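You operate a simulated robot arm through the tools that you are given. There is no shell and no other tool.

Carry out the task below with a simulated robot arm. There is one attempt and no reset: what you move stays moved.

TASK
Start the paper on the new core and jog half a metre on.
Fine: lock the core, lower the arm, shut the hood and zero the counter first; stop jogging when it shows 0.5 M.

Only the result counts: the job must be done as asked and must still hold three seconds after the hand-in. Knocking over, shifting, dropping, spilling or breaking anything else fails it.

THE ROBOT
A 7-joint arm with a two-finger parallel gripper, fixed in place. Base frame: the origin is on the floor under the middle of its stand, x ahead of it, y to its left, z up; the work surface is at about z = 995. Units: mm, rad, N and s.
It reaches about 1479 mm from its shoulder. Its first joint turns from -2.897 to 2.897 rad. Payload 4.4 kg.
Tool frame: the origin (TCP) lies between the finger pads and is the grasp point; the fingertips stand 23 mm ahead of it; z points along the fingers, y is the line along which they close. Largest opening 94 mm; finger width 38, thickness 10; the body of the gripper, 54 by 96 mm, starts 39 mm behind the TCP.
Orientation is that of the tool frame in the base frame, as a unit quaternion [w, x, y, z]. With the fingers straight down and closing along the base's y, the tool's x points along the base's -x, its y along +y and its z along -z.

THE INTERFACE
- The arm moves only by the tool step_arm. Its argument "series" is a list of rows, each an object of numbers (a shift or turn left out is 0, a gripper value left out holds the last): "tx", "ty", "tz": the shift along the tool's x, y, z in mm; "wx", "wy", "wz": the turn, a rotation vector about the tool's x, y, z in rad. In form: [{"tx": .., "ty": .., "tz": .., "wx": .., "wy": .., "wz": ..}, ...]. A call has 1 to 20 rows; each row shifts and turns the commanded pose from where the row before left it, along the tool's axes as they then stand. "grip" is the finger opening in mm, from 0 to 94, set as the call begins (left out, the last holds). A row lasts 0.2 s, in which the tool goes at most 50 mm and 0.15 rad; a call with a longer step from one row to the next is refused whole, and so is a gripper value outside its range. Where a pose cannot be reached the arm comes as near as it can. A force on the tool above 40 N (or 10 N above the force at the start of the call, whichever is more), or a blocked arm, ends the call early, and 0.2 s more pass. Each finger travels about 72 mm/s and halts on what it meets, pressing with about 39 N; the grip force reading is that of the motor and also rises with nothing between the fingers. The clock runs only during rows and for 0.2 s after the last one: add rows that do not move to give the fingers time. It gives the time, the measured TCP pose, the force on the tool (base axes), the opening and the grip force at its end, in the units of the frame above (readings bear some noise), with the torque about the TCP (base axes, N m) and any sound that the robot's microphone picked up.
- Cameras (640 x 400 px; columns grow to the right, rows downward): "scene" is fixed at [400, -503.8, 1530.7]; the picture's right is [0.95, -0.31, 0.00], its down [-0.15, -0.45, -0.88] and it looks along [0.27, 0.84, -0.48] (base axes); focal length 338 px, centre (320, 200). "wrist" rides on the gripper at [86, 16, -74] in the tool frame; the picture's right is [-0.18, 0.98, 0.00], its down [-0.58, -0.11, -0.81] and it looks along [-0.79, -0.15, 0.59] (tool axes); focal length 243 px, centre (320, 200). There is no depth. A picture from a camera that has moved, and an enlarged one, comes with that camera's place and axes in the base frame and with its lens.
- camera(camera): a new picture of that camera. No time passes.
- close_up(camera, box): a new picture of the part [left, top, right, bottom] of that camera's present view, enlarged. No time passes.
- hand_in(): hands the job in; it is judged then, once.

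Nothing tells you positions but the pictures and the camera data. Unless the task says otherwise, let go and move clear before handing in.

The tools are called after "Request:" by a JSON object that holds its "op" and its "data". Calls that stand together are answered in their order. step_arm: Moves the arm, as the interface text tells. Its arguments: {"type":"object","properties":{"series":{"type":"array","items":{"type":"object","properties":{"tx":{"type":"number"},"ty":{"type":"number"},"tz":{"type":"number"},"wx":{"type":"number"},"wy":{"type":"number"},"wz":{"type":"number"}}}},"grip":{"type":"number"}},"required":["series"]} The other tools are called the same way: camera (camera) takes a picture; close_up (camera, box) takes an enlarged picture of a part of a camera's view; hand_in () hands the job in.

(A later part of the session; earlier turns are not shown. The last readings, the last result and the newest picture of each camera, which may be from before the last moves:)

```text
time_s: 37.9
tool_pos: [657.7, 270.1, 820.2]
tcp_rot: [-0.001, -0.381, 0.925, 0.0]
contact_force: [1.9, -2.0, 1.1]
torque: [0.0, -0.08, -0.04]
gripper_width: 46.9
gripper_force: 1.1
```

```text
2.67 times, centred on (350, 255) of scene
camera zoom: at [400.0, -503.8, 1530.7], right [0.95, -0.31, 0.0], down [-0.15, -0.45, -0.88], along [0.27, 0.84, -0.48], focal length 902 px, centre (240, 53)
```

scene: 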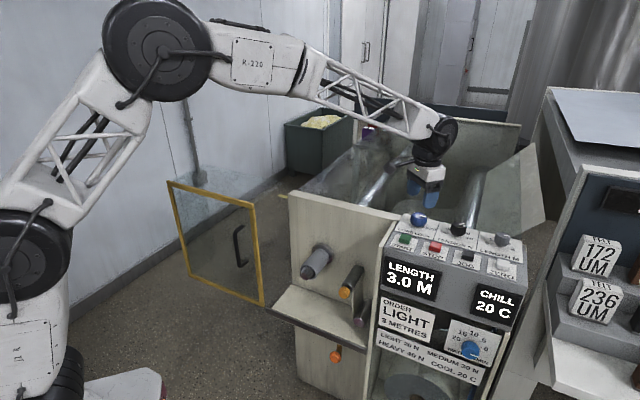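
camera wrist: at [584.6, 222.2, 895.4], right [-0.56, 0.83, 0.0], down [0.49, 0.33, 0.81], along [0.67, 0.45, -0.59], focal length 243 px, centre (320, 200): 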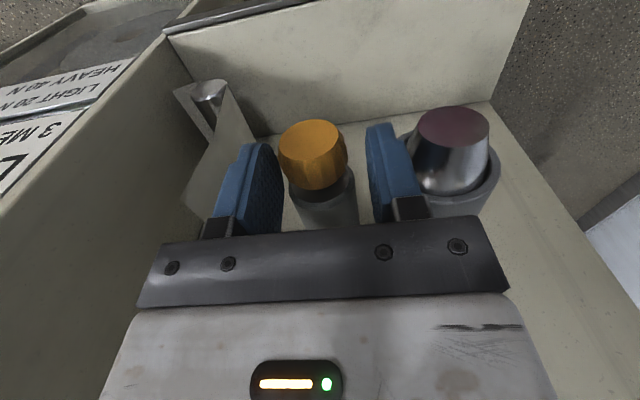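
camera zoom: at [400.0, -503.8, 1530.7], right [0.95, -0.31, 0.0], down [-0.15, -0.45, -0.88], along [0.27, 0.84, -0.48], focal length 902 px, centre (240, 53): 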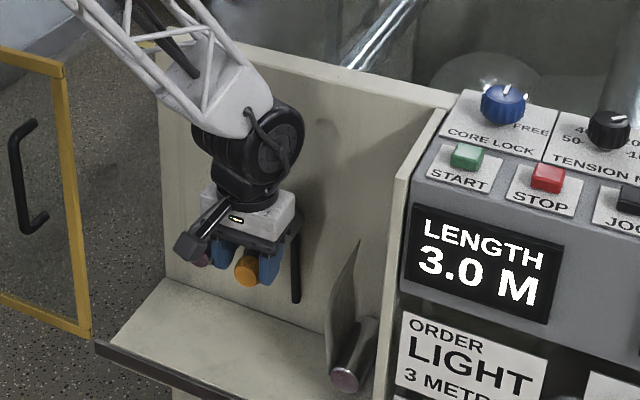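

The arm is now just past vertical. I'll lift off and see whether it stays or falls onto the core, then close the fingers and shift to the knob's right side.

Request:
{"op": "step_arm", "data": {"series": [{"tz": -20}, {"tz": -30}, {"tz": -30}, {"ty": -20}, {"ty": -20}, {}]}}

Request:
{"op": "camera", "data": {"camera": "wrist"}}

Request:
{"op": "close_up", "data": {"camera": "scene", "box": [270, 180, 430, 330]}}

```text
time_s: 39.3
tool_pos: [684.7, 241.2, 900.8]
tcp_rot: [-0.001, -0.381, 0.925, 0.0]
contact_force: [-0.4, -0.6, 0.3]
torque: [-0.02, -0.01, 0.0]
gripper_width: 46.1
gripper_force: 0.0
```

```text
taken
camera wrist: at [612.9, 193.7, 975.3], right [-0.56, 0.83, 0.0], down [0.49, 0.33, 0.81], along [0.67, 0.45, -0.59], focal length 243 px, centre (320, 200)
```

wrist: 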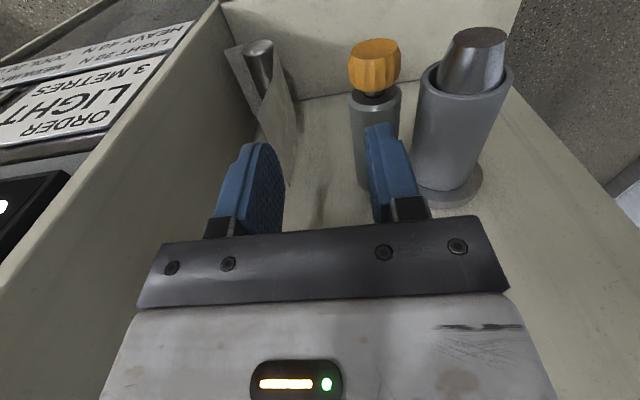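

```text
2.67 times, centred on (350, 255) of scene
camera zoom: at [400.0, -503.8, 1530.7], right [0.95, -0.31, 0.0], down [-0.15, -0.45, -0.88], along [0.27, 0.84, -0.48], focal length 902 px, centre (240, 53)
```

zoom: 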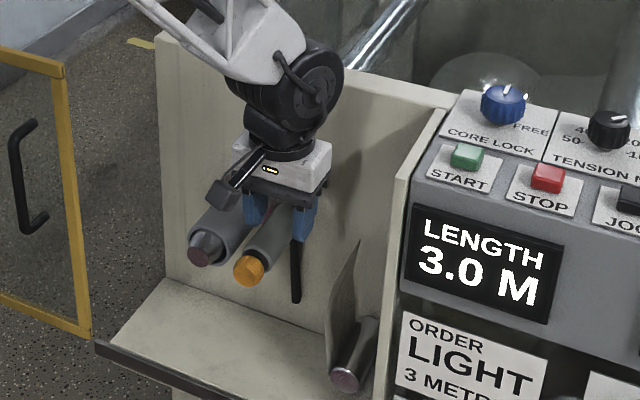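

The arm stays where I left it, with its knob near r≈275. I'll close the fingers, come down on the right side of the knob and push it the rest of the way onto the core.

Request:
{"op": "step_arm", "data": {"series": [{"ty": -2}, {}, {"tz": 30}, {"tz": 30}, {"tz": 28}, {}], "grip": 0}}

Request:
{"op": "camera", "data": {"camera": "wrist"}}

```text
time_s: 40.7
tool_pos: [687.0, 240.0, 811.9]
tcp_rot: [0.001, -0.381, 0.925, -0.001]
contact_force: [0.3, 0.8, -0.1]
torque: [-0.01, -0.02, 0.01]
gripper_width: 0.0
gripper_force: 38.4
```

```text
taken
camera wrist: at [614.4, 192.1, 887.6], right [-0.56, 0.83, 0.0], down [0.49, 0.33, 0.81], along [0.67, 0.45, -0.59], focal length 243 px, centre (320, 200)
```

wrist: 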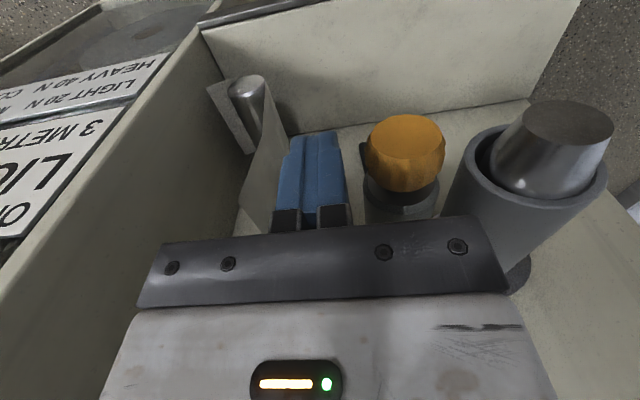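

Request:
{"op": "step_arm", "data": {"series": [{"ty": 6}, {"ty": 6}, {"ty": 6}, {"ty": 6}, {"ty": 5}, {}]}}

Request:
{"op": "camera", "data": {"camera": "wrist"}}

```text
time_s: 41.9
tool_pos: [668.4, 258.1, 812.3]
tcp_rot: [0.0, -0.38, 0.925, -0.001]
contact_force: [14.6, -13.5, -5.2]
torque: [-0.13, -0.02, -0.38]
gripper_width: 0.0
gripper_force: 38.7
stopped in row 6: the force on the tool passed its limit at 46 N (the readings are from after the stop); the commanded pose is now the measured one
```

```text
taken
camera wrist: at [595.5, 211.0, 887.4], right [-0.56, 0.83, 0.0], down [0.49, 0.33, 0.81], along [0.67, 0.45, -0.59], focal length 243 px, centre (320, 200)
```

wrist: 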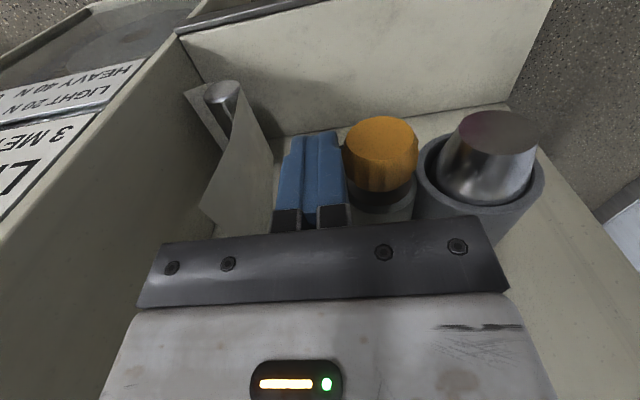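

The push met firm resistance with the roller against the core. I'll back off, lift and check the result.

Request:
{"op": "step_arm", "data": {"series": [{"ty": -8}, {"ty": -6}, {"tz": -30}, {"tz": -40}, {"tz": -40}, {}]}}

Request:
{"op": "camera", "data": {"camera": "wrist"}}

Request:
{"op": "close_up", "data": {"camera": "wrist", "box": [240, 0, 560, 200]}}

Request:
{"op": "camera", "data": {"camera": "scene"}}

```text
time_s: 43.3
tool_pos: [677.6, 249.6, 923.9]
tcp_rot: [0.0, -0.381, 0.925, 0.0]
contact_force: [0.3, -0.1, 0.9]
torque: [0.02, -0.01, -0.01]
gripper_width: 0.3
gripper_force: 39.0
```

```text
taken
camera wrist: at [604.0, 201.3, 998.2], right [-0.56, 0.83, 0.0], down [0.49, 0.33, 0.81], along [0.67, 0.45, -0.59], focal length 243 px, centre (320, 200)
```

wrist: 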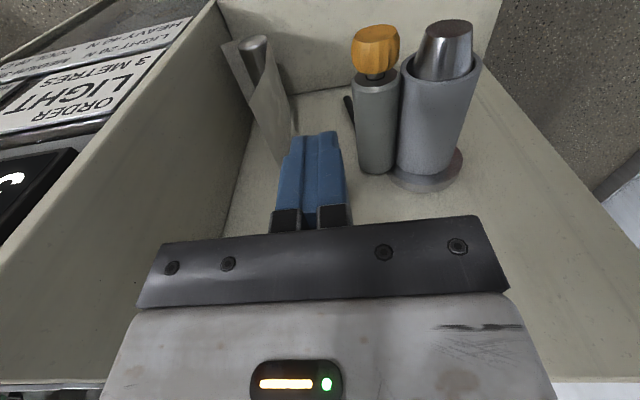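

```text
2.00 times, centred on (400, 100) of wrist
camera zoom: at [604.0, 201.3, 998.2], right [-0.56, 0.83, 0.0], down [0.49, 0.33, 0.81], along [0.67, 0.45, -0.59], focal length 485 px, centre (160, 400)
```

zoom: 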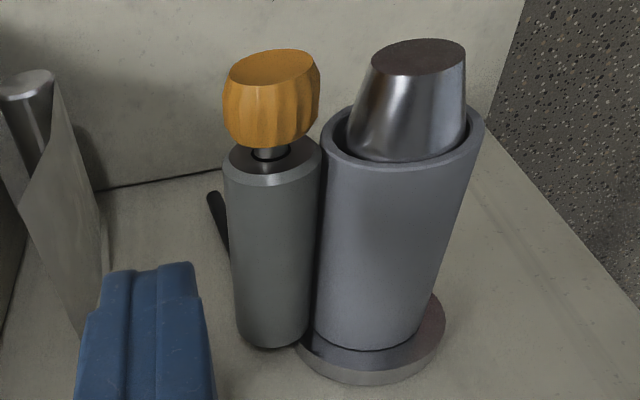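

```text
taken
```

scene: 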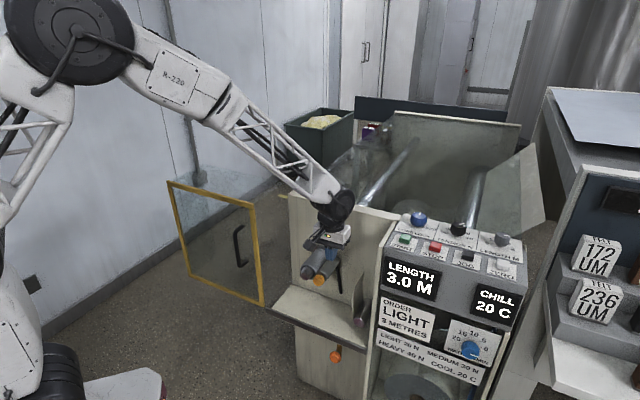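

The roller now rests against the core, so the arm is lowered. Next is the hood: its handle bar is near r≈-15, f≈605, z≈800–930, in front of glass at f≈637. I'll lift clear, move to the front left and come down in front of the handle with the fingers open.

Request:
{"op": "step_arm", "data": {"series": [{"tz": -40}, {"tz": -40}, {"tz": -40}, {"tz": -40}, {"tx": 19, "ty": 40}, {"tx": 19, "ty": 40}, {"tx": 19, "ty": 40}, {"tx": 19, "ty": 40}, {"tx": 19, "ty": 40}, {"tx": 19, "ty": 40}, {"tx": 19, "ty": 40}, {"tx": 19, "ty": 38}, {}], "grip": 70}}

Request:
{"op": "camera", "data": {"camera": "wrist"}}

Request:
{"op": "camera", "data": {"camera": "scene"}}

```text
time_s: 46.1
tool_pos: [345.4, 369.3, 1083.1]
tcp_rot: [0.001, -0.38, 0.925, -0.001]
contact_force: [-0.3, 0.4, -0.2]
torque: [0.0, 0.02, -0.01]
gripper_width: 70.3
gripper_force: 0.1
```

```text
taken
camera wrist: at [272.6, 321.3, 1157.2], right [-0.56, 0.83, 0.0], down [0.49, 0.33, 0.81], along [0.67, 0.45, -0.59], focal length 243 px, centre (320, 200)
```

wrist: 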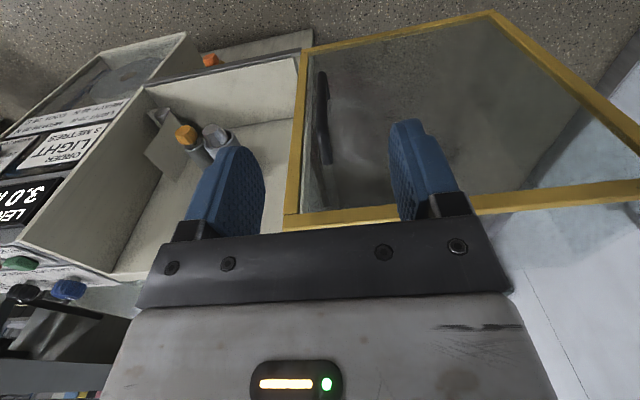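

```text
taken
```

scene: 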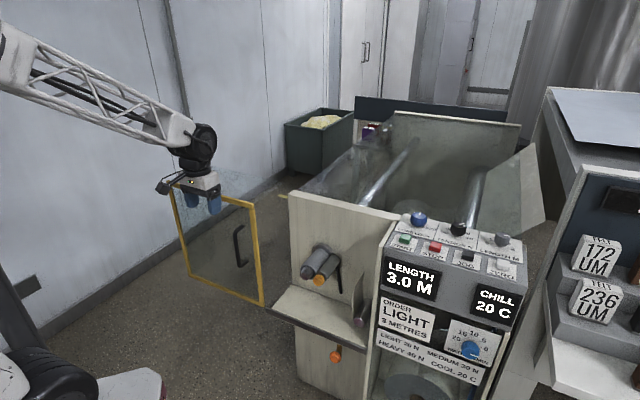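

Request:
{"op": "close_up", "data": {"camera": "wrist", "box": [260, 30, 420, 230]}}

Request:
{"op": "close_up", "data": {"camera": "scene", "box": [150, 160, 290, 320]}}

```text
2.00 times, centred on (340, 130) of wrist
camera zoom: at [272.6, 321.3, 1157.2], right [-0.56, 0.83, 0.0], down [0.49, 0.33, 0.81], along [0.67, 0.45, -0.59], focal length 485 px, centre (280, 340)
```

zoom: 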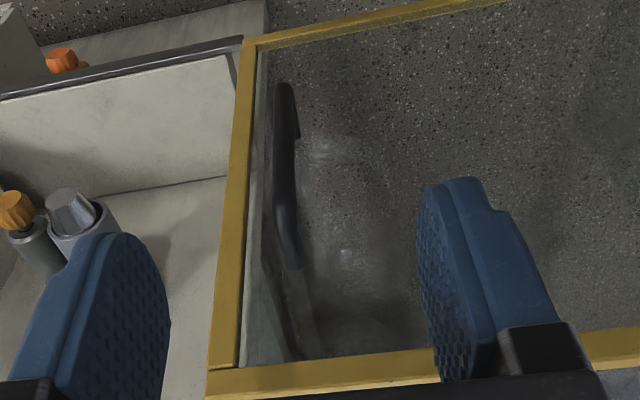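

```text
2.50 times, centred on (220, 240) of scene
camera zoom: at [400.0, -503.8, 1530.7], right [0.95, -0.31, 0.0], down [-0.15, -0.45, -0.88], along [0.27, 0.84, -0.48], focal length 846 px, centre (570, 100)
```

zoom: 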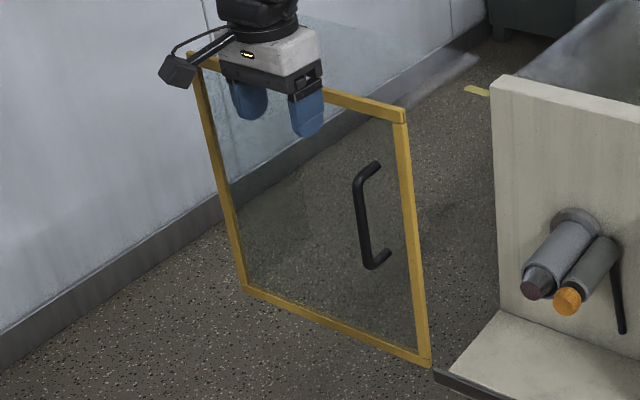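

The handle bar triangulates to about r≈-5, f≈598, z 795–935. I'll descend in front of it, pitch the tool forward and check before I advance.

Request:
{"op": "step_arm", "data": {"series": [{"tz": 40, "ty": -3}, {"tz": 40, "ty": -3}, {"tz": 40, "ty": -3}, {"tz": 40, "ty": -3}, {"tz": 40}, {"wy": -0.12}, {"wy": -0.12}, {"wy": -0.12}, {"wy": -0.12}, {"wy": -0.12}, {}], "grip": 80}}

Request:
{"op": "camera", "data": {"camera": "wrist"}}

Request:
{"op": "camera", "data": {"camera": "scene"}}

```text
time_s: 48.5
tool_pos: [353.2, 360.6, 881.2]
tcp_rot: [0.273, -0.363, 0.884, 0.111]
contact_force: [0.2, -0.7, -0.7]
torque: [-0.02, 0.04, 0.0]
gripper_width: 79.7
gripper_force: 0.0
```

```text
taken
camera wrist: at [262.5, 293.3, 894.9], right [-0.58, 0.81, 0.1], down [0.09, -0.06, 0.99], along [0.81, 0.59, -0.04], focal length 243 px, centre (320, 200)
```

wrist: 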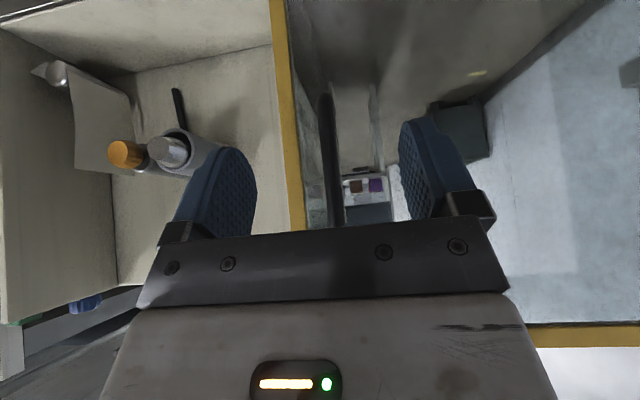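

```text
taken
```

scene: 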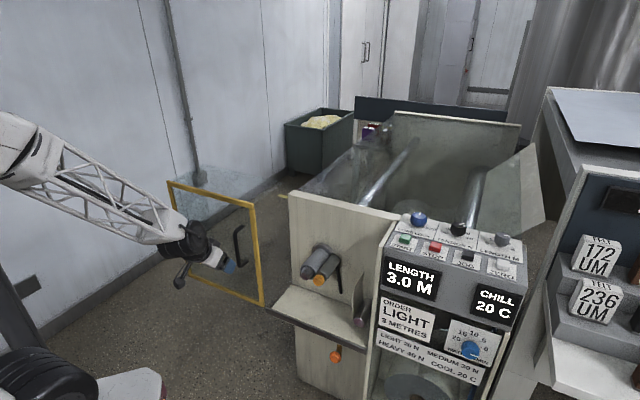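

The handle bar is centred between the open fingers, at r≈-1. I'll advance horizontally about 85 mm so the bar sits between the pads.

Request:
{"op": "step_arm", "data": {"series": [{"tx": -17.5, "tz": 12, "ty": -1}, {"tx": -17.5, "tz": 12, "ty": -1}, {"tx": -17.5, "tz": 12, "ty": -1}, {"tx": -12, "tz": 8}, {}]}}

Request:
{"op": "camera", "data": {"camera": "wrist"}}

Request:
{"op": "close_up", "data": {"camera": "scene", "box": [150, 180, 290, 310]}}

```text
time_s: 49.7
tool_pos: [413.4, 413.4, 882.9]
tcp_rot: [0.274, -0.364, 0.883, 0.112]
contact_force: [0.3, 0.0, -0.2]
torque: [-0.01, 0.01, 0.01]
gripper_width: 79.9
gripper_force: 0.2
```

```text
taken
camera wrist: at [320.5, 345.7, 895.5], right [-0.58, 0.81, 0.1], down [0.09, -0.06, 0.99], along [0.81, 0.59, -0.04], focal length 243 px, centre (320, 200)
```

wrist: 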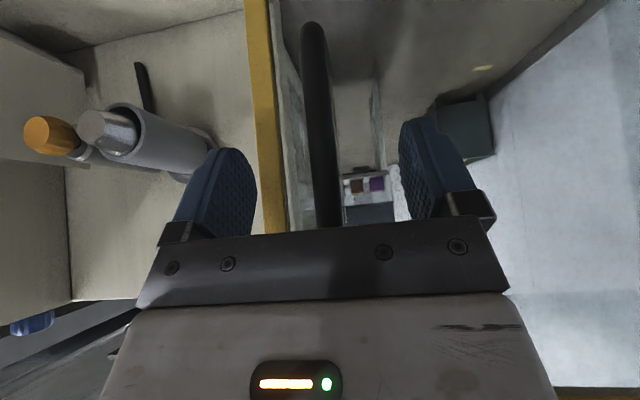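

```text
3.08 times, centred on (220, 245) of scene
camera zoom: at [400.0, -503.8, 1530.7], right [0.95, -0.31, 0.0], down [-0.15, -0.45, -0.88], along [0.27, 0.84, -0.48], focal length 1041 px, centre (628, 62)
```

zoom: 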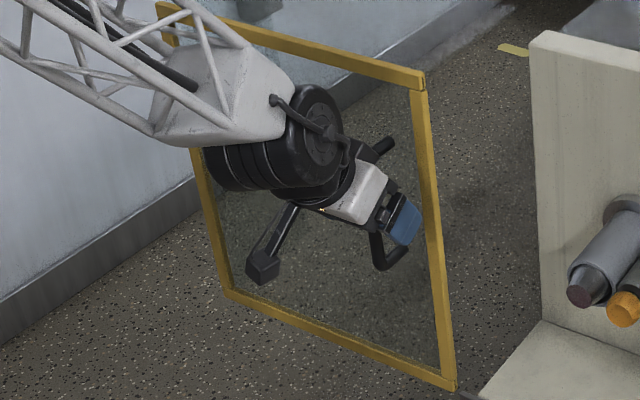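

The bar is between the pads. I'll nudge forward 6 mm and close on it.

Request:
{"op": "step_arm", "data": {"series": [{"tx": -5, "tz": 3.4, "ty": -3}, {}]}}

Request:
{"op": "step_arm", "data": {"series": [{}, {}, {}, {}, {}], "grip": 8}}

Request:
{"op": "camera", "data": {"camera": "wrist"}}

```text
time_s: 50.1
tool_pos: [416.0, 412.1, 881.0]
tcp_rot: [0.273, -0.364, 0.884, 0.111]
contact_force: [-14.9, -17.0, 13.8]
torque: [1.02, -0.82, 0.06]
gripper_width: 80.0
gripper_force: 0.1
stopped in row 1: the force on the tool passed its limit at 75 N (the readings are from after the stop); the commanded pose is now the measured one
```

```text
time_s: 50.8
tool_pos: [415.6, 412.5, 881.2]
tcp_rot: [0.273, -0.364, 0.883, 0.112]
contact_force: [-10.3, -10.3, 9.1]
torque: [0.69, -0.46, -0.06]
gripper_width: 14.1
gripper_force: 6.7
stopped in row 3: the force on the tool passed its limit at 41 N (the readings are from after the stop); the commanded pose is now the measured one
```

```text
taken
camera wrist: at [323.2, 345.5, 895.5], right [-0.58, 0.81, 0.1], down [0.09, -0.06, 0.99], along [0.81, 0.59, -0.04], focal length 243 px, centre (320, 200)
```

wrist: 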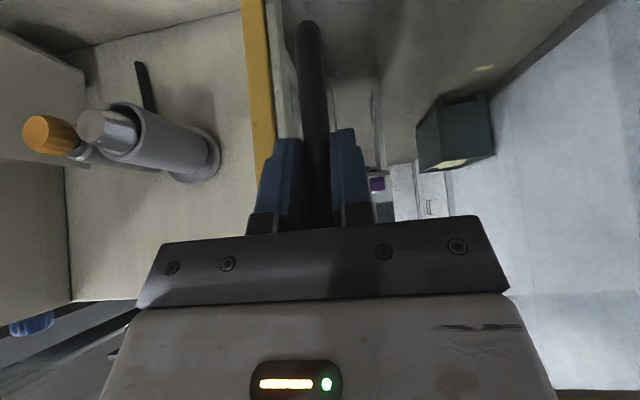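

The palm touched the bar when I nudged forward, but the fingers have now closed on it at 14.1 mm. I'll back off a few millimetres to relieve the contact.

Request:
{"op": "step_arm", "data": {"series": [{"tx": 1.5, "tz": -1}, {"tx": 1.5, "tz": -1}, {}, {}]}}

Request:
{"op": "camera", "data": {"camera": "wrist"}}

Request:
{"op": "close_up", "data": {"camera": "scene", "box": [150, 160, 310, 320]}}

```text
time_s: 51.8
tool_pos: [412.7, 411.6, 882.7]
tcp_rot: [0.274, -0.364, 0.883, 0.112]
contact_force: [19.3, 21.3, 6.5]
torque: [0.59, 0.46, -0.01]
gripper_width: 14.0
gripper_force: 45.4
```

```text
taken
camera wrist: at [321.2, 343.7, 895.9], right [-0.58, 0.81, 0.1], down [0.09, -0.06, 0.99], along [0.81, 0.59, -0.04], focal length 243 px, centre (320, 200)
```

wrist: 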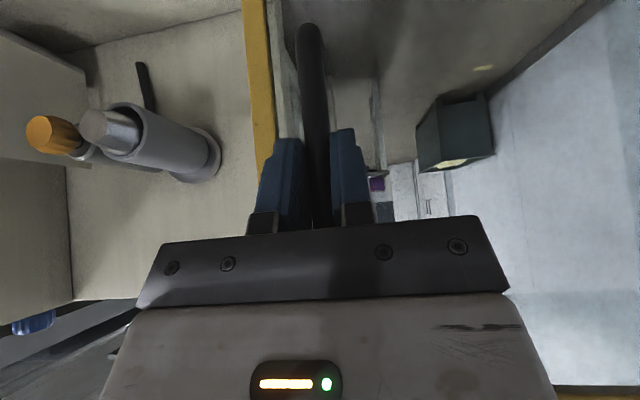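

```text
2.50 times, centred on (230, 240) of scene
camera zoom: at [400.0, -503.8, 1530.7], right [0.95, -0.31, 0.0], down [-0.15, -0.45, -0.88], along [0.27, 0.84, -0.48], focal length 846 px, centre (545, 100)
```

zoom: 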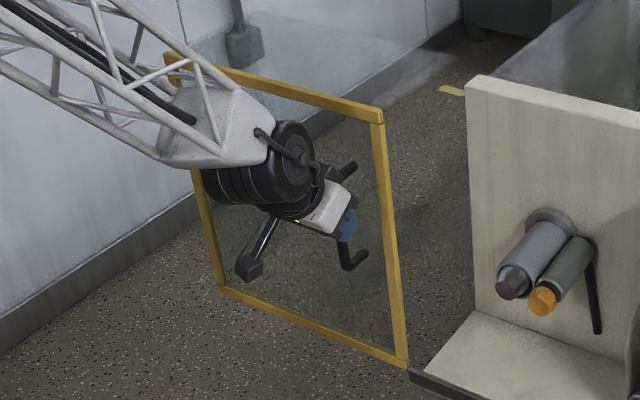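

The grip is firm now. I'll zero the residual load and start pulling the hood to the right (+r) in small steps.

Request:
{"op": "step_arm", "data": {"series": [{"tx": -1.6, "tz": 1.1}, {}, {"ty": -5}, {"ty": -5}, {"ty": -5}, {}]}}

Request:
{"op": "camera", "data": {"camera": "wrist"}}

Request:
{"op": "camera", "data": {"camera": "scene"}}

```text
time_s: 53.1
tool_pos: [424.7, 401.5, 881.3]
tcp_rot: [0.272, -0.364, 0.884, 0.111]
contact_force: [-6.5, -7.0, 6.0]
torque: [0.14, 1.13, -0.05]
gripper_width: 13.7
gripper_force: 45.4
```

```text
taken
camera wrist: at [332.3, 333.8, 894.8], right [-0.58, 0.81, 0.1], down [0.09, -0.06, 0.99], along [0.81, 0.59, -0.04], focal length 243 px, centre (320, 200)
```

wrist: 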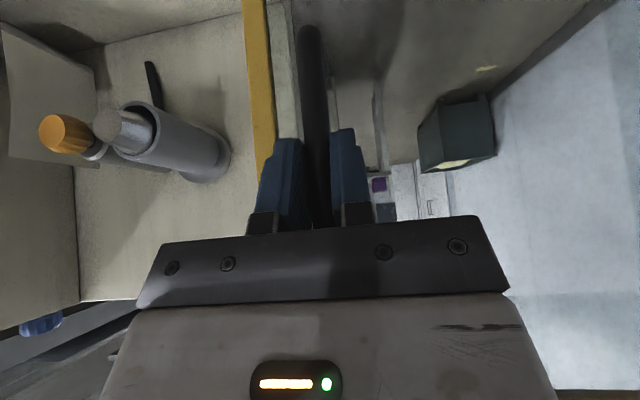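

```text
taken
```

scene: 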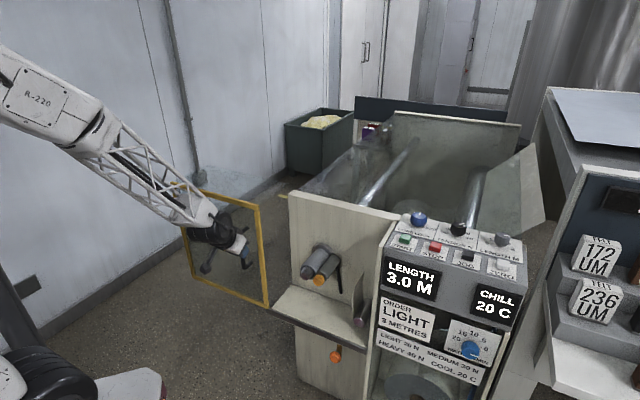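

The hood slides along with the handle. I'll keep pulling it right at a moderate pace and watch the force.

Request:
{"op": "step_arm", "data": {"series": [{"ty": -12}, {"ty": -15}, {"ty": -15}, {"ty": -15}, {"ty": -15}, {"ty": -15}, {"ty": -15}, {"ty": -15}, {"ty": -15}, {"ty": -15}, {}]}}

Request:
{"op": "camera", "data": {"camera": "wrist"}}

Request:
{"op": "camera", "data": {"camera": "scene"}}

```text
time_s: 55.5
tool_pos: [528.6, 297.3, 883.7]
tcp_rot: [0.273, -0.364, 0.883, 0.111]
contact_force: [0.0, 1.0, -28.9]
torque: [0.18, 0.87, 0.0]
gripper_width: 13.8
gripper_force: 44.9
```

```text
taken
camera wrist: at [436.7, 229.3, 895.5], right [-0.58, 0.81, 0.1], down [0.09, -0.06, 0.99], along [0.81, 0.59, -0.04], focal length 243 px, centre (320, 200)
```

wrist: 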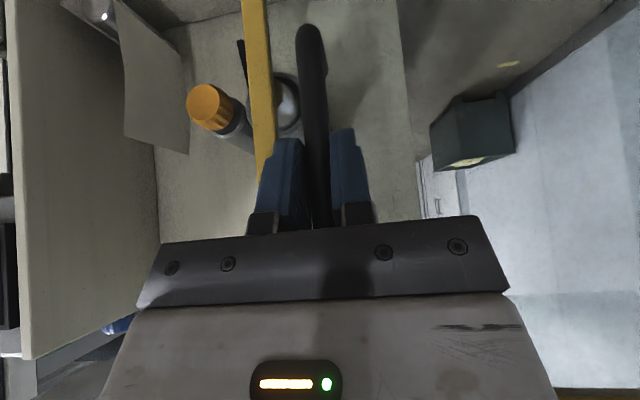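

```text
taken
```

scene: 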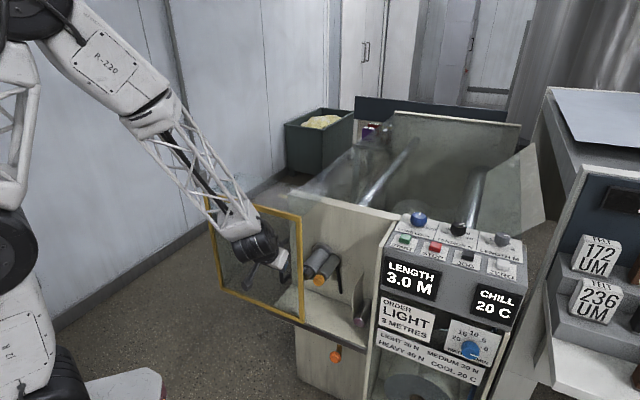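

The hood is about halfway and has cleared the core. I'll lower slightly to relieve the vertical load and continue.

Request:
{"op": "step_arm", "data": {"series": [{"tx": 1.1, "tz": 1.65}, {"ty": -12}, {"ty": -15}, {"ty": -15}, {"ty": -15}, {"ty": -15}, {"ty": -15}, {"ty": -15}, {"ty": -12}, {}]}}

Request:
{"op": "camera", "data": {"camera": "wrist"}}

Request:
{"op": "camera", "data": {"camera": "scene"}}

```text
time_s: 57.8
tool_pos: [608.0, 216.0, 881.6]
tcp_rot: [0.273, -0.364, 0.884, 0.111]
contact_force: [15.5, 16.2, 16.2]
torque: [0.84, 0.29, 0.06]
gripper_width: 14.0
gripper_force: 45.0
```

```text
taken
camera wrist: at [516.3, 148.4, 894.2], right [-0.58, 0.81, 0.1], down [0.09, -0.06, 0.99], along [0.81, 0.59, -0.04], focal length 243 px, centre (320, 200)
```

wrist: 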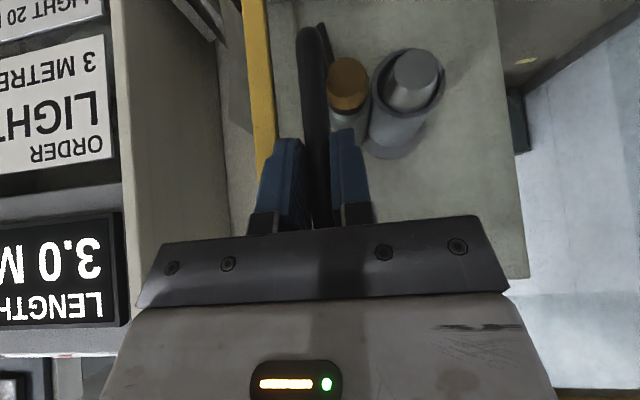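

```text
taken
```

scene: 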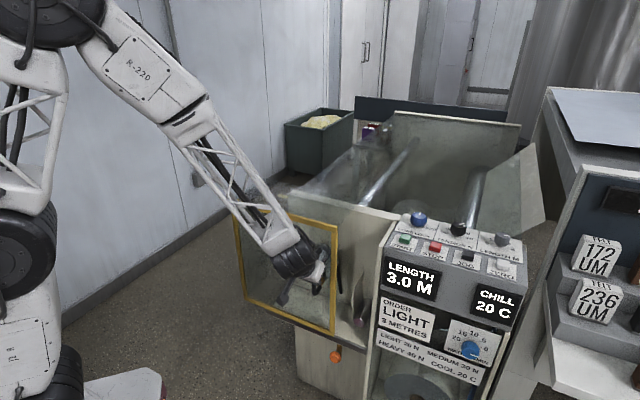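

The hood has about 110 mm left to go. I'll relieve the load again and continue with smaller steps toward the stop.

Request:
{"op": "step_arm", "data": {"series": [{"tx": -1.8}, {"ty": -10}, {"ty": -12}, {"ty": -12}, {"ty": -12}, {"ty": -12}, {"ty": -12}, {}]}}

Request:
{"op": "camera", "data": {"camera": "wrist"}}

Request:
{"op": "close_up", "data": {"camera": "scene", "box": [220, 180, 420, 340]}}

```text
time_s: 59.5
tool_pos: [657.5, 165.8, 880.6]
tcp_rot: [0.272, -0.364, 0.884, 0.111]
contact_force: [-11.1, -9.8, -6.3]
torque: [0.09, 0.62, 0.04]
gripper_width: 13.9
gripper_force: 44.9
```

```text
taken
camera wrist: at [566.1, 98.9, 894.2], right [-0.58, 0.81, 0.1], down [0.09, -0.06, 0.99], along [0.81, 0.59, -0.04], focal length 243 px, centre (320, 200)
```

wrist: 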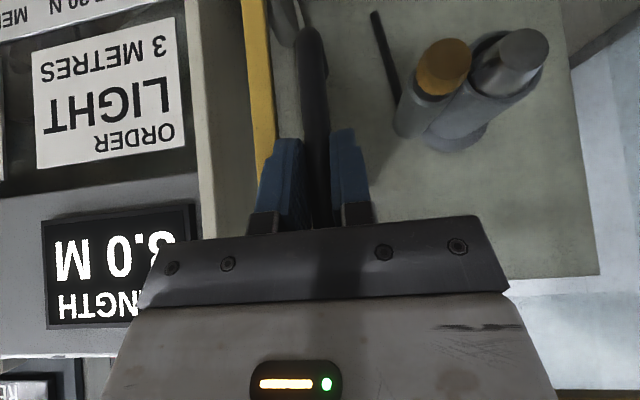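

```text
2.50 times, centred on (320, 260) of scene
camera zoom: at [400.0, -503.8, 1530.7], right [0.95, -0.31, 0.0], down [-0.15, -0.45, -0.88], along [0.27, 0.84, -0.48], focal length 846 px, centre (320, 50)
```

zoom: 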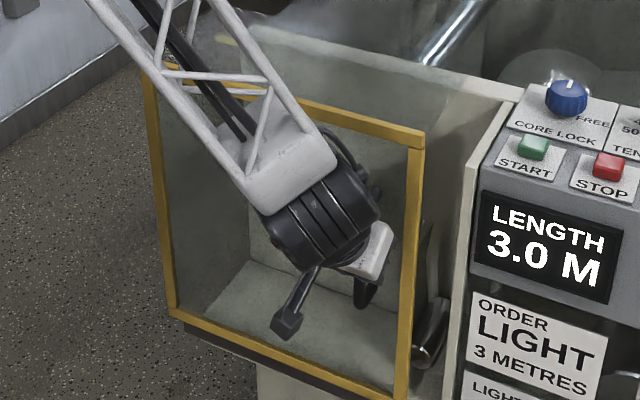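

Request:
{"op": "step_arm", "data": {"series": [{"tx": 0.6}, {"ty": -8}, {"ty": -8}, {"ty": -8}, {"ty": -6}, {}]}}

Request:
{"op": "camera", "data": {"camera": "wrist"}}

Request:
{"op": "close_up", "data": {"camera": "scene", "box": [220, 180, 420, 340]}}

```text
time_s: 61.0
tool_pos: [678.2, 145.4, 881.4]
tcp_rot: [0.272, -0.364, 0.884, 0.111]
contact_force: [-5.5, -7.4, -25.7]
torque: [0.47, 0.17, 0.02]
gripper_width: 13.8
gripper_force: 44.8
```

```text
taken
camera wrist: at [587.1, 78.0, 894.2], right [-0.58, 0.81, 0.1], down [0.1, -0.06, 0.99], along [0.81, 0.59, -0.04], focal length 243 px, centre (320, 200)
```

wrist: 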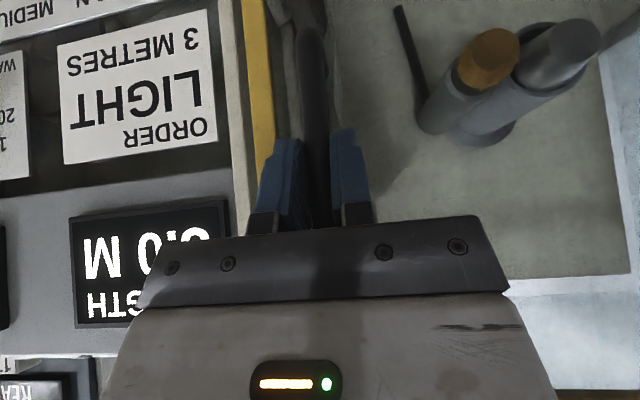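

```text
2.50 times, centred on (320, 260) of scene
camera zoom: at [400.0, -503.8, 1530.7], right [0.95, -0.31, 0.0], down [-0.15, -0.45, -0.88], along [0.27, 0.84, -0.48], focal length 846 px, centre (320, 50)
```

zoom: 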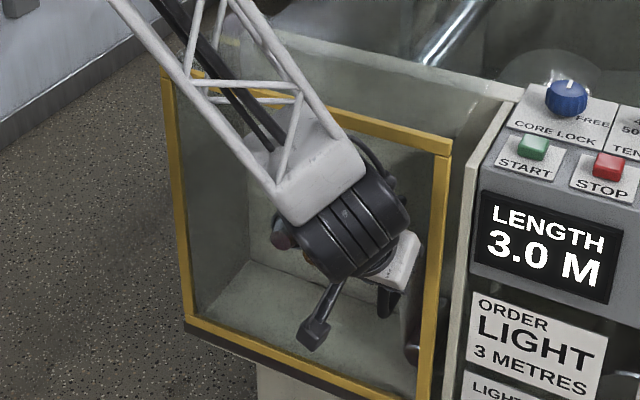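

About 15 mm of gap is left. I'll take small steps until the hood meets its stop.

Request:
{"op": "step_arm", "data": {"series": [{"tx": 0.9, "tz": 1.3}, {"ty": -4}, {"ty": -4}, {"ty": -3}, {"ty": -3}, {"ty": -3}, {"ty": -3}, {}]}}

Request:
{"op": "camera", "data": {"camera": "wrist"}}

Request:
{"op": "close_up", "data": {"camera": "scene", "box": [220, 180, 420, 340]}}

```text
time_s: 62.0
tool_pos: [687.0, 137.7, 880.6]
tcp_rot: [0.274, -0.365, 0.883, 0.112]
contact_force: [-16.0, -1.6, 14.8]
torque: [-0.24, 0.48, 0.06]
gripper_width: 13.9
gripper_force: 45.1
stopped in row 5: the force on the tool passed its limit at 46 N (the readings are from after the stop); the commanded pose is now the measured one
```

```text
taken
camera wrist: at [594.9, 70.7, 893.9], right [-0.59, 0.8, 0.1], down [0.09, -0.06, 0.99], along [0.81, 0.59, -0.04], focal length 243 px, centre (320, 200)
```

wrist: 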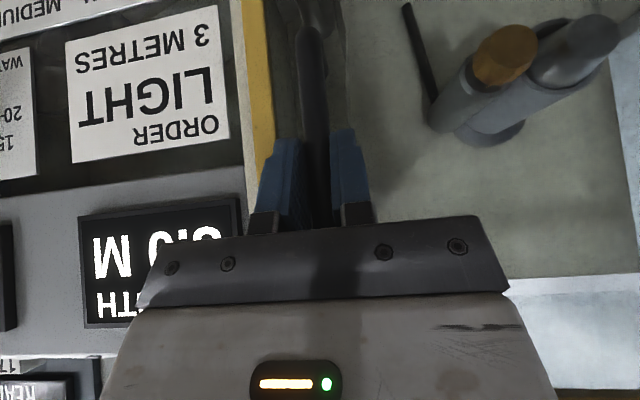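

```text
2.50 times, centred on (320, 260) of scene
camera zoom: at [400.0, -503.8, 1530.7], right [0.95, -0.31, 0.0], down [-0.15, -0.45, -0.88], along [0.27, 0.84, -0.48], focal length 846 px, centre (320, 50)
```

zoom: 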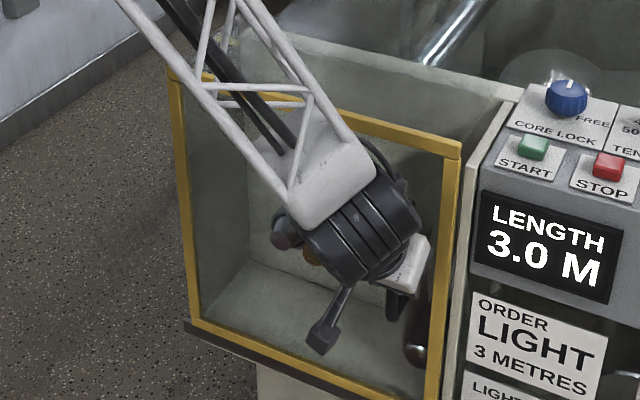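

The hood has met a firm stop beside the panel plate. I'll press slightly more to be sure it's fully shut.

Request:
{"op": "step_arm", "data": {"series": [{"ty": -1.5}, {"ty": -1}, {}]}}

```text
time_s: 62.5
tool_pos: [686.4, 138.5, 881.9]
tcp_rot: [0.273, -0.366, 0.883, 0.113]
contact_force: [-14.1, 2.9, 14.5]
torque: [-0.41, 0.12, 0.17]
gripper_width: 13.7
gripper_force: 44.8
stopped in row 2: the force on the tool passed its limit at 45 N (the readings are from after the stop); the commanded pose is now the measured one
```

The stop is solid. I'll open the fingers and retreat straight back from the handle.

Request:
{"op": "step_arm", "data": {"series": [{}, {}, {}], "grip": 50}}

Request:
{"op": "step_arm", "data": {"series": [{"tx": 8, "tz": -5.6}, {"tx": 17, "tz": -11.5}, {"tx": 25, "tz": -17}, {"tx": 33, "tz": -22.6}, {"tx": 33, "tz": -22.6}, {}]}}

Request:
{"op": "camera", "data": {"camera": "wrist"}}

Request:
{"op": "camera", "data": {"camera": "scene"}}

```text
time_s: 63.3
tool_pos: [686.2, 138.1, 880.7]
tcp_rot: [0.273, -0.366, 0.882, 0.114]
contact_force: [-13.5, -1.5, 13.5]
torque: [0.18, -1.01, 0.15]
gripper_width: 50.1
gripper_force: 0.0
```

```text
time_s: 64.7
tool_pos: [587.7, 37.2, 880.5]
tcp_rot: [0.274, -0.366, 0.882, 0.113]
contact_force: [0.2, 0.6, 0.3]
torque: [0.0, -0.01, 0.0]
gripper_width: 49.9
gripper_force: 0.1
```

```text
taken
camera wrist: at [496.9, -30.5, 894.2], right [-0.59, 0.8, 0.1], down [0.09, -0.06, 0.99], along [0.8, 0.59, -0.04], focal length 243 px, centre (320, 200)
```

wrist: 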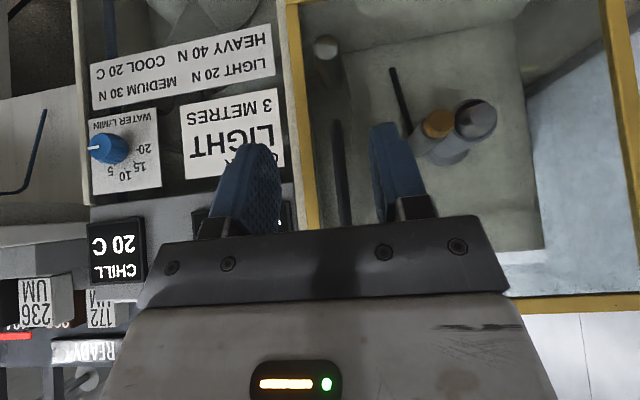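

```text
taken
```

scene: 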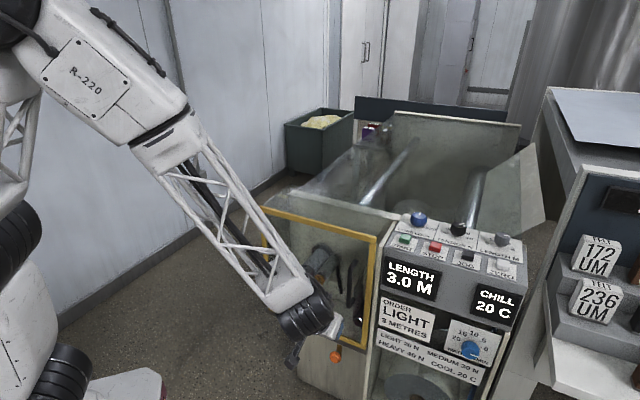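

The hand is clear of the handle. I'll inspect the hood-to-plate gap up close to confirm it's fully closed.

Request:
{"op": "close_up", "data": {"camera": "wrist", "box": [240, 0, 400, 230]}}

Request:
{"op": "close_up", "data": {"camera": "scene", "box": [340, 200, 420, 260]}}

Request:
{"op": "close_up", "data": {"camera": "scene", "box": [240, 180, 400, 360]}}

```text
1.74 times, centred on (320, 115) of wrist
camera zoom: at [496.9, -30.5, 894.2], right [-0.59, 0.8, 0.1], down [0.09, -0.06, 0.99], along [0.8, 0.59, -0.04], focal length 422 px, centre (320, 348)
```

zoom: 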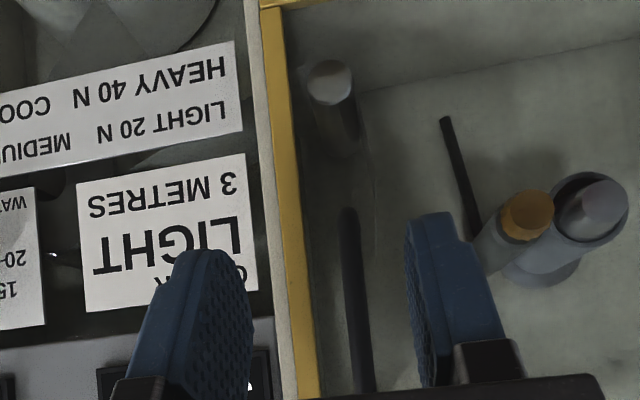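

```text
6.67 times, centred on (380, 230) of scene
camera zoom: at [400.0, -503.8, 1530.7], right [0.95, -0.31, 0.0], down [-0.15, -0.45, -0.88], along [0.27, 0.84, -0.48], focal length 2256 px, centre (-80, 0)
```

zoom: 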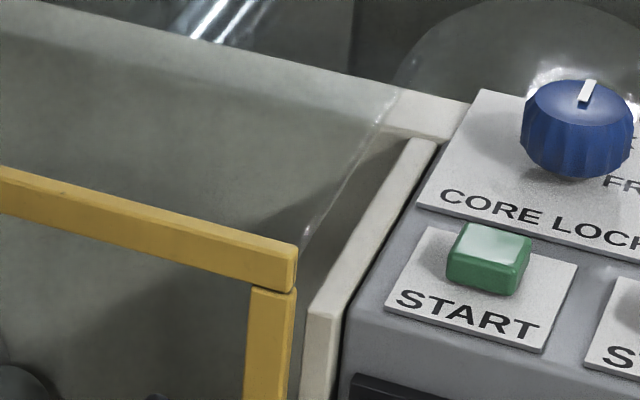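

```text
2.22 times, centred on (320, 270) of scene
camera zoom: at [400.0, -503.8, 1530.7], right [0.95, -0.31, 0.0], down [-0.15, -0.45, -0.88], along [0.27, 0.84, -0.48], focal length 752 px, centre (320, 44)
```

zoom: 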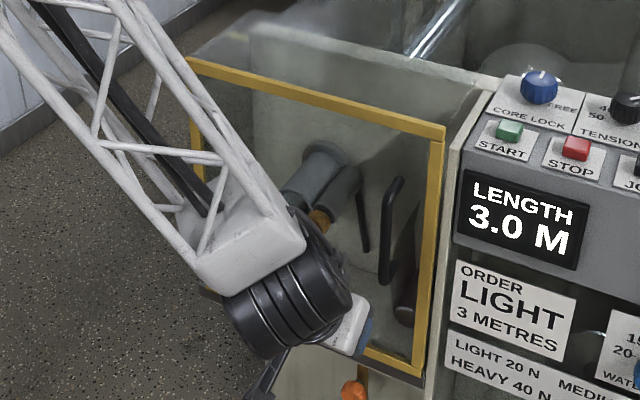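

The hood is against its stop, with the handle at r≈389 and the post beside the plate. Next is the counter: I'll level the tool, close the fingers, rise and move above the ZERO button.

Request:
{"op": "step_arm", "data": {"series": [{"wy": 0.12}, {"wy": 0.12}, {"wy": 0.12}, {"wy": 0.12}, {"wy": 0.12}, {"tz": -40}, {"tz": -40}, {"tz": -40}, {"tz": -40}, {"tz": -40}, {"tz": -40}, {"tz": -40}, {"tz": -30}, {}], "grip": 0}}

Request:
{"op": "camera", "data": {"camera": "wrist"}}

Request:
{"op": "camera", "data": {"camera": "scene"}}

```text
time_s: 67.7
tool_pos: [557.3, 19.7, 934.9]
tcp_rot: [0.086, -0.381, 0.92, 0.037]
contact_force: [0.6, -0.2, -0.8]
torque: [0.02, 0.01, 0.01]
gripper_width: 0.0
gripper_force: 39.3
out of reach, approached as far as the arm can: row 4, 5, 7, 8, 9, 10, 11, 12, 13
```

```text
taken
camera wrist: at [476.3, -37.1, 993.2], right [-0.57, 0.82, 0.04], down [0.38, 0.22, 0.9], along [0.73, 0.52, -0.44], focal length 243 px, centre (320, 200)
```

wrist: 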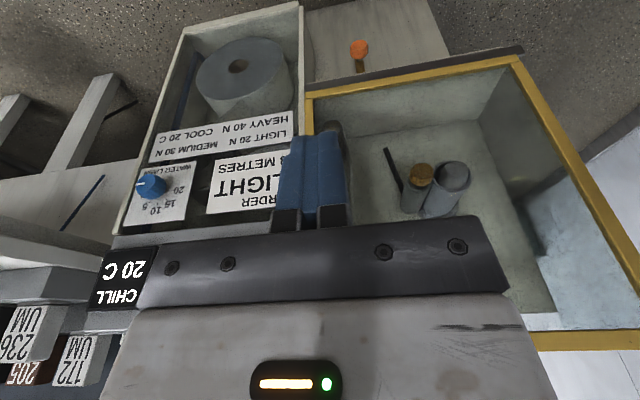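

```text
taken
```

scene: 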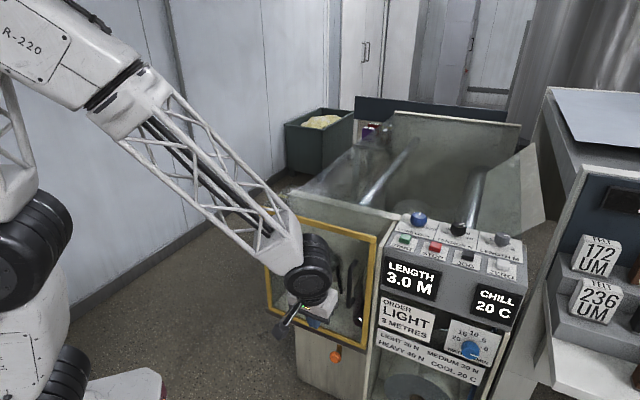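

The arm reports a reach limit: partway through levelling, a wrist joint seems to have hit its stop. I'll do a no-move row to see where it has settled.

Request:
{"op": "step_arm", "data": {"series": [{}, {}]}}

```text
time_s: 68.3
tool_pos: [557.4, 21.1, 936.1]
tcp_rot: [0.085, -0.381, 0.92, 0.037]
contact_force: [-0.1, -0.8, 0.0]
torque: [0.0, 0.0, 0.03]
gripper_width: 0.0
gripper_force: 39.4
```

Request:
{"op": "step_arm", "data": {"series": [{"wz": 0.12}, {"wz": 0.12}, {"wz": 0.12}, {}]}}

```text
time_s: 69.3
tool_pos: [556.6, 19.4, 936.2]
tcp_rot: [0.078, -0.209, 0.973, 0.051]
contact_force: [0.4, 0.5, -0.4]
torque: [0.01, 0.0, 0.02]
gripper_width: 0.1
gripper_force: 39.2
```

Rotating the yaw back works. I'll continue toward yaw 0, then level out and raise.

Request:
{"op": "step_arm", "data": {"series": [{"wz": 0.12}, {"wz": 0.12}, {"wz": 0.12}, {"tz": -20}, {"tz": -20}, {"tz": -20}, {}]}}

```text
time_s: 70.9
tool_pos: [557.7, 19.8, 934.9]
tcp_rot: [0.066, -0.032, 0.995, 0.065]
contact_force: [-0.2, -0.1, 0.9]
torque: [0.0, -0.01, 0.02]
gripper_width: 0.2
gripper_force: 38.8
out of reach, approached as far as the arm can: row 4, 5, 6
```

Raising is blocked at this joint posture. I'll try moving outward (+x) first, away from the folded configuration.

Request:
{"op": "step_arm", "data": {"series": [{"tx": -15}, {"tx": -15}, {"tx": -15}, {}]}}

Request:
{"op": "camera", "data": {"camera": "scene"}}

Request:
{"op": "camera", "data": {"camera": "wrist"}}

```text
time_s: 71.9
tool_pos: [597.3, 22.5, 919.8]
tcp_rot: [0.067, -0.032, 0.995, 0.063]
contact_force: [-0.1, 0.3, 0.4]
torque: [0.01, 0.02, -0.02]
gripper_width: 0.1
gripper_force: 39.3
out of reach, approached as far as the arm can: row 2, 3
```

```text
taken
```

scene: 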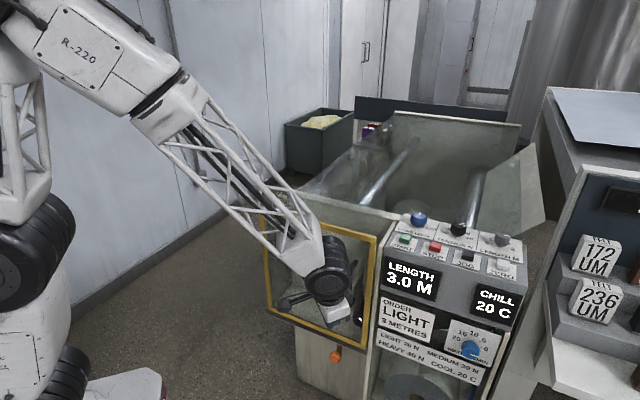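

```text
taken
camera wrist: at [500.9, 25.2, 984.1], right [0.11, 0.98, 0.14], down [0.48, -0.18, 0.86], along [0.87, -0.03, -0.49], focal length 243 px, centre (320, 200)
```

wrist: 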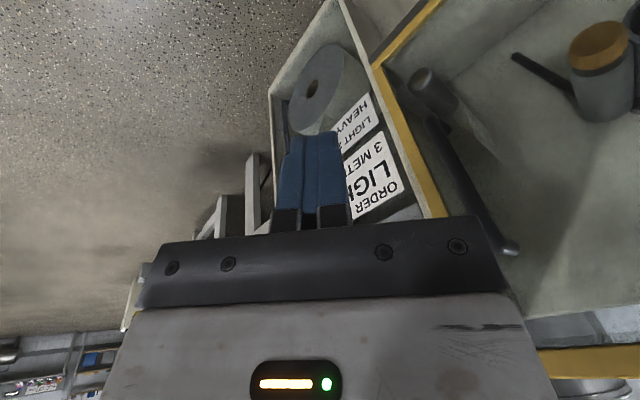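

Request:
{"op": "step_arm", "data": {"series": [{"tx": 8, "ty": 20}, {"tx": 8, "ty": 20}, {"tx": 8, "ty": 20}, {"tx": 8, "ty": 20}, {"tx": 8, "ty": 20}, {}]}}

```text
time_s: 73.3
tool_pos: [545.2, 118.9, 907.1]
tcp_rot: [0.065, -0.033, 0.995, 0.067]
contact_force: [-0.6, 0.0, 0.9]
torque: [-0.01, -0.03, 0.0]
gripper_width: 0.0
gripper_force: 38.8
out of reach, approached as far as the arm can: row 1, 2, 3
```

Request:
{"op": "step_arm", "data": {"series": [{"tz": -15}, {"tz": -15}, {}]}}

Request:
{"op": "camera", "data": {"camera": "scene"}}

```text
time_s: 74.1
tool_pos: [546.3, 117.5, 906.0]
tcp_rot: [0.067, -0.034, 0.995, 0.067]
contact_force: [-0.6, 0.1, -0.8]
torque: [0.01, 0.02, -0.01]
gripper_width: 0.1
gripper_force: 39.1
out of reach, approached as far as the arm can: row 1, 2
```

```text
taken
```

scene: 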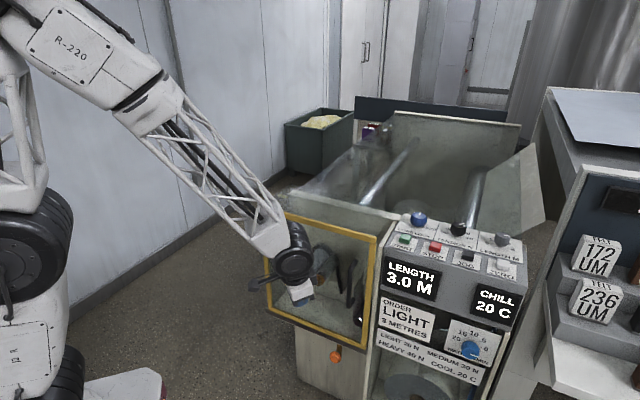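

I think the wrist passed its singular alignment while I pulled the hood and ended up on the wrong branch, against the joint-6 limit. To unwind it, I'll pitch the tool outward again, swing its heading into the arm's own plane, then pitch back down in that plane.

Request:
{"op": "step_arm", "data": {"series": [{"wz": -0.12}, {"wz": -0.12}, {"wz": -0.12}, {"wz": -0.12}, {"wz": -0.12}, {"wz": -0.12}, {"wy": -0.12}, {"wy": -0.12}, {"wy": -0.12}, {"wy": -0.12}, {"wy": -0.12}, {}]}}

Request:
{"op": "camera", "data": {"camera": "scene"}}

```text
time_s: 76.7
tool_pos: [545.7, 118.6, 907.2]
tcp_rot: [0.351, -0.354, 0.854, 0.145]
contact_force: [-0.3, 0.3, -0.2]
torque: [-0.01, 0.0, -0.04]
gripper_width: 0.0
gripper_force: 39.1
```

```text
taken
```

scene: 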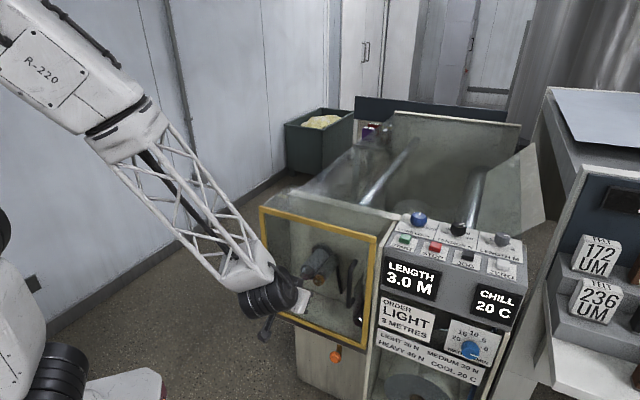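

Request:
{"op": "step_arm", "data": {"series": [{"wx": 0.0818, "wz": 0.0811}, {"wx": 0.0818, "wz": 0.0811}, {"wx": 0.0818, "wz": 0.0811}, {"wx": 0.0818, "wz": 0.0811}, {"wx": 0.0818, "wz": 0.0811}, {}]}}

Request:
{"op": "camera", "data": {"camera": "scene"}}

```text
time_s: 78.1
tool_pos: [544.2, 119.1, 905.8]
tcp_rot: [0.38, -0.098, 0.919, 0.037]
contact_force: [0.1, 0.3, -0.1]
torque: [0.0, 0.01, -0.03]
gripper_width: 0.0
gripper_force: 39.0
```

```text
taken
```

scene: 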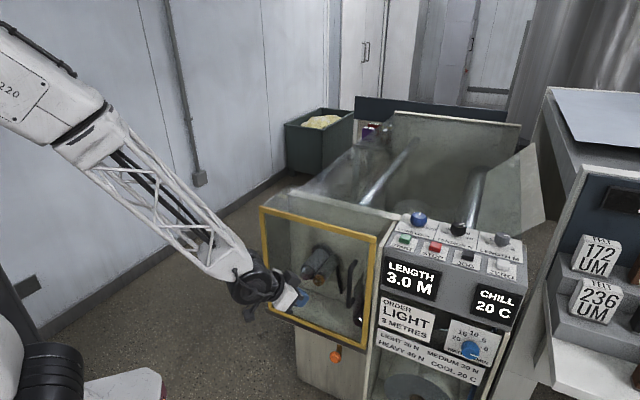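

The heading now matches the arm's plane. I'll pitch back down in-plane.

Request:
{"op": "step_arm", "data": {"series": [{"wy": 0.1}, {"wy": 0.1}, {"wy": 0.1}, {"wy": 0.1}, {"wy": 0.1}, {"wy": 0.1}, {"wy": 0.1}, {"wy": 0.08}, {}]}}

Request:
{"op": "camera", "data": {"camera": "scene"}}

```text
time_s: 80.1
tool_pos: [548.6, 105.9, 905.2]
tcp_rot: [0.04, -0.107, 0.993, 0.007]
contact_force: [-0.1, -0.4, -0.2]
torque: [0.0, -0.01, 0.0]
gripper_width: 0.0
gripper_force: 39.3
out of reach, approached as far as the arm can: row 4
```

```text
taken
```

scene: 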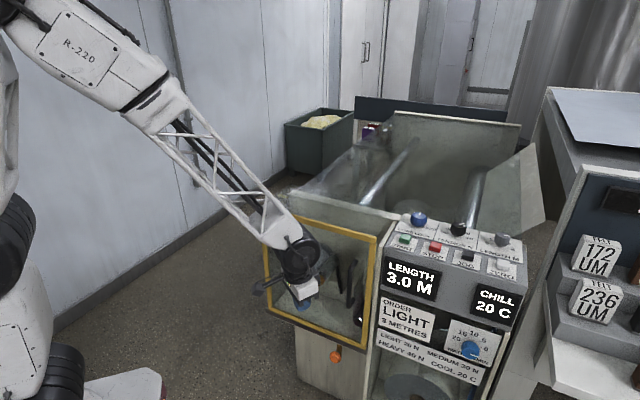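

It passed through with only one row limited. Now I'll try raising.

Request:
{"op": "step_arm", "data": {"series": [{"tz": -15}, {"tz": -15}, {"tz": -20}, {}]}}

```text
time_s: 81.1
tool_pos: [544.8, 103.9, 954.7]
tcp_rot: [0.042, -0.107, 0.993, 0.007]
contact_force: [0.4, 0.3, -0.7]
torque: [-0.01, 0.01, 0.02]
gripper_width: 0.0
gripper_force: 38.3
```

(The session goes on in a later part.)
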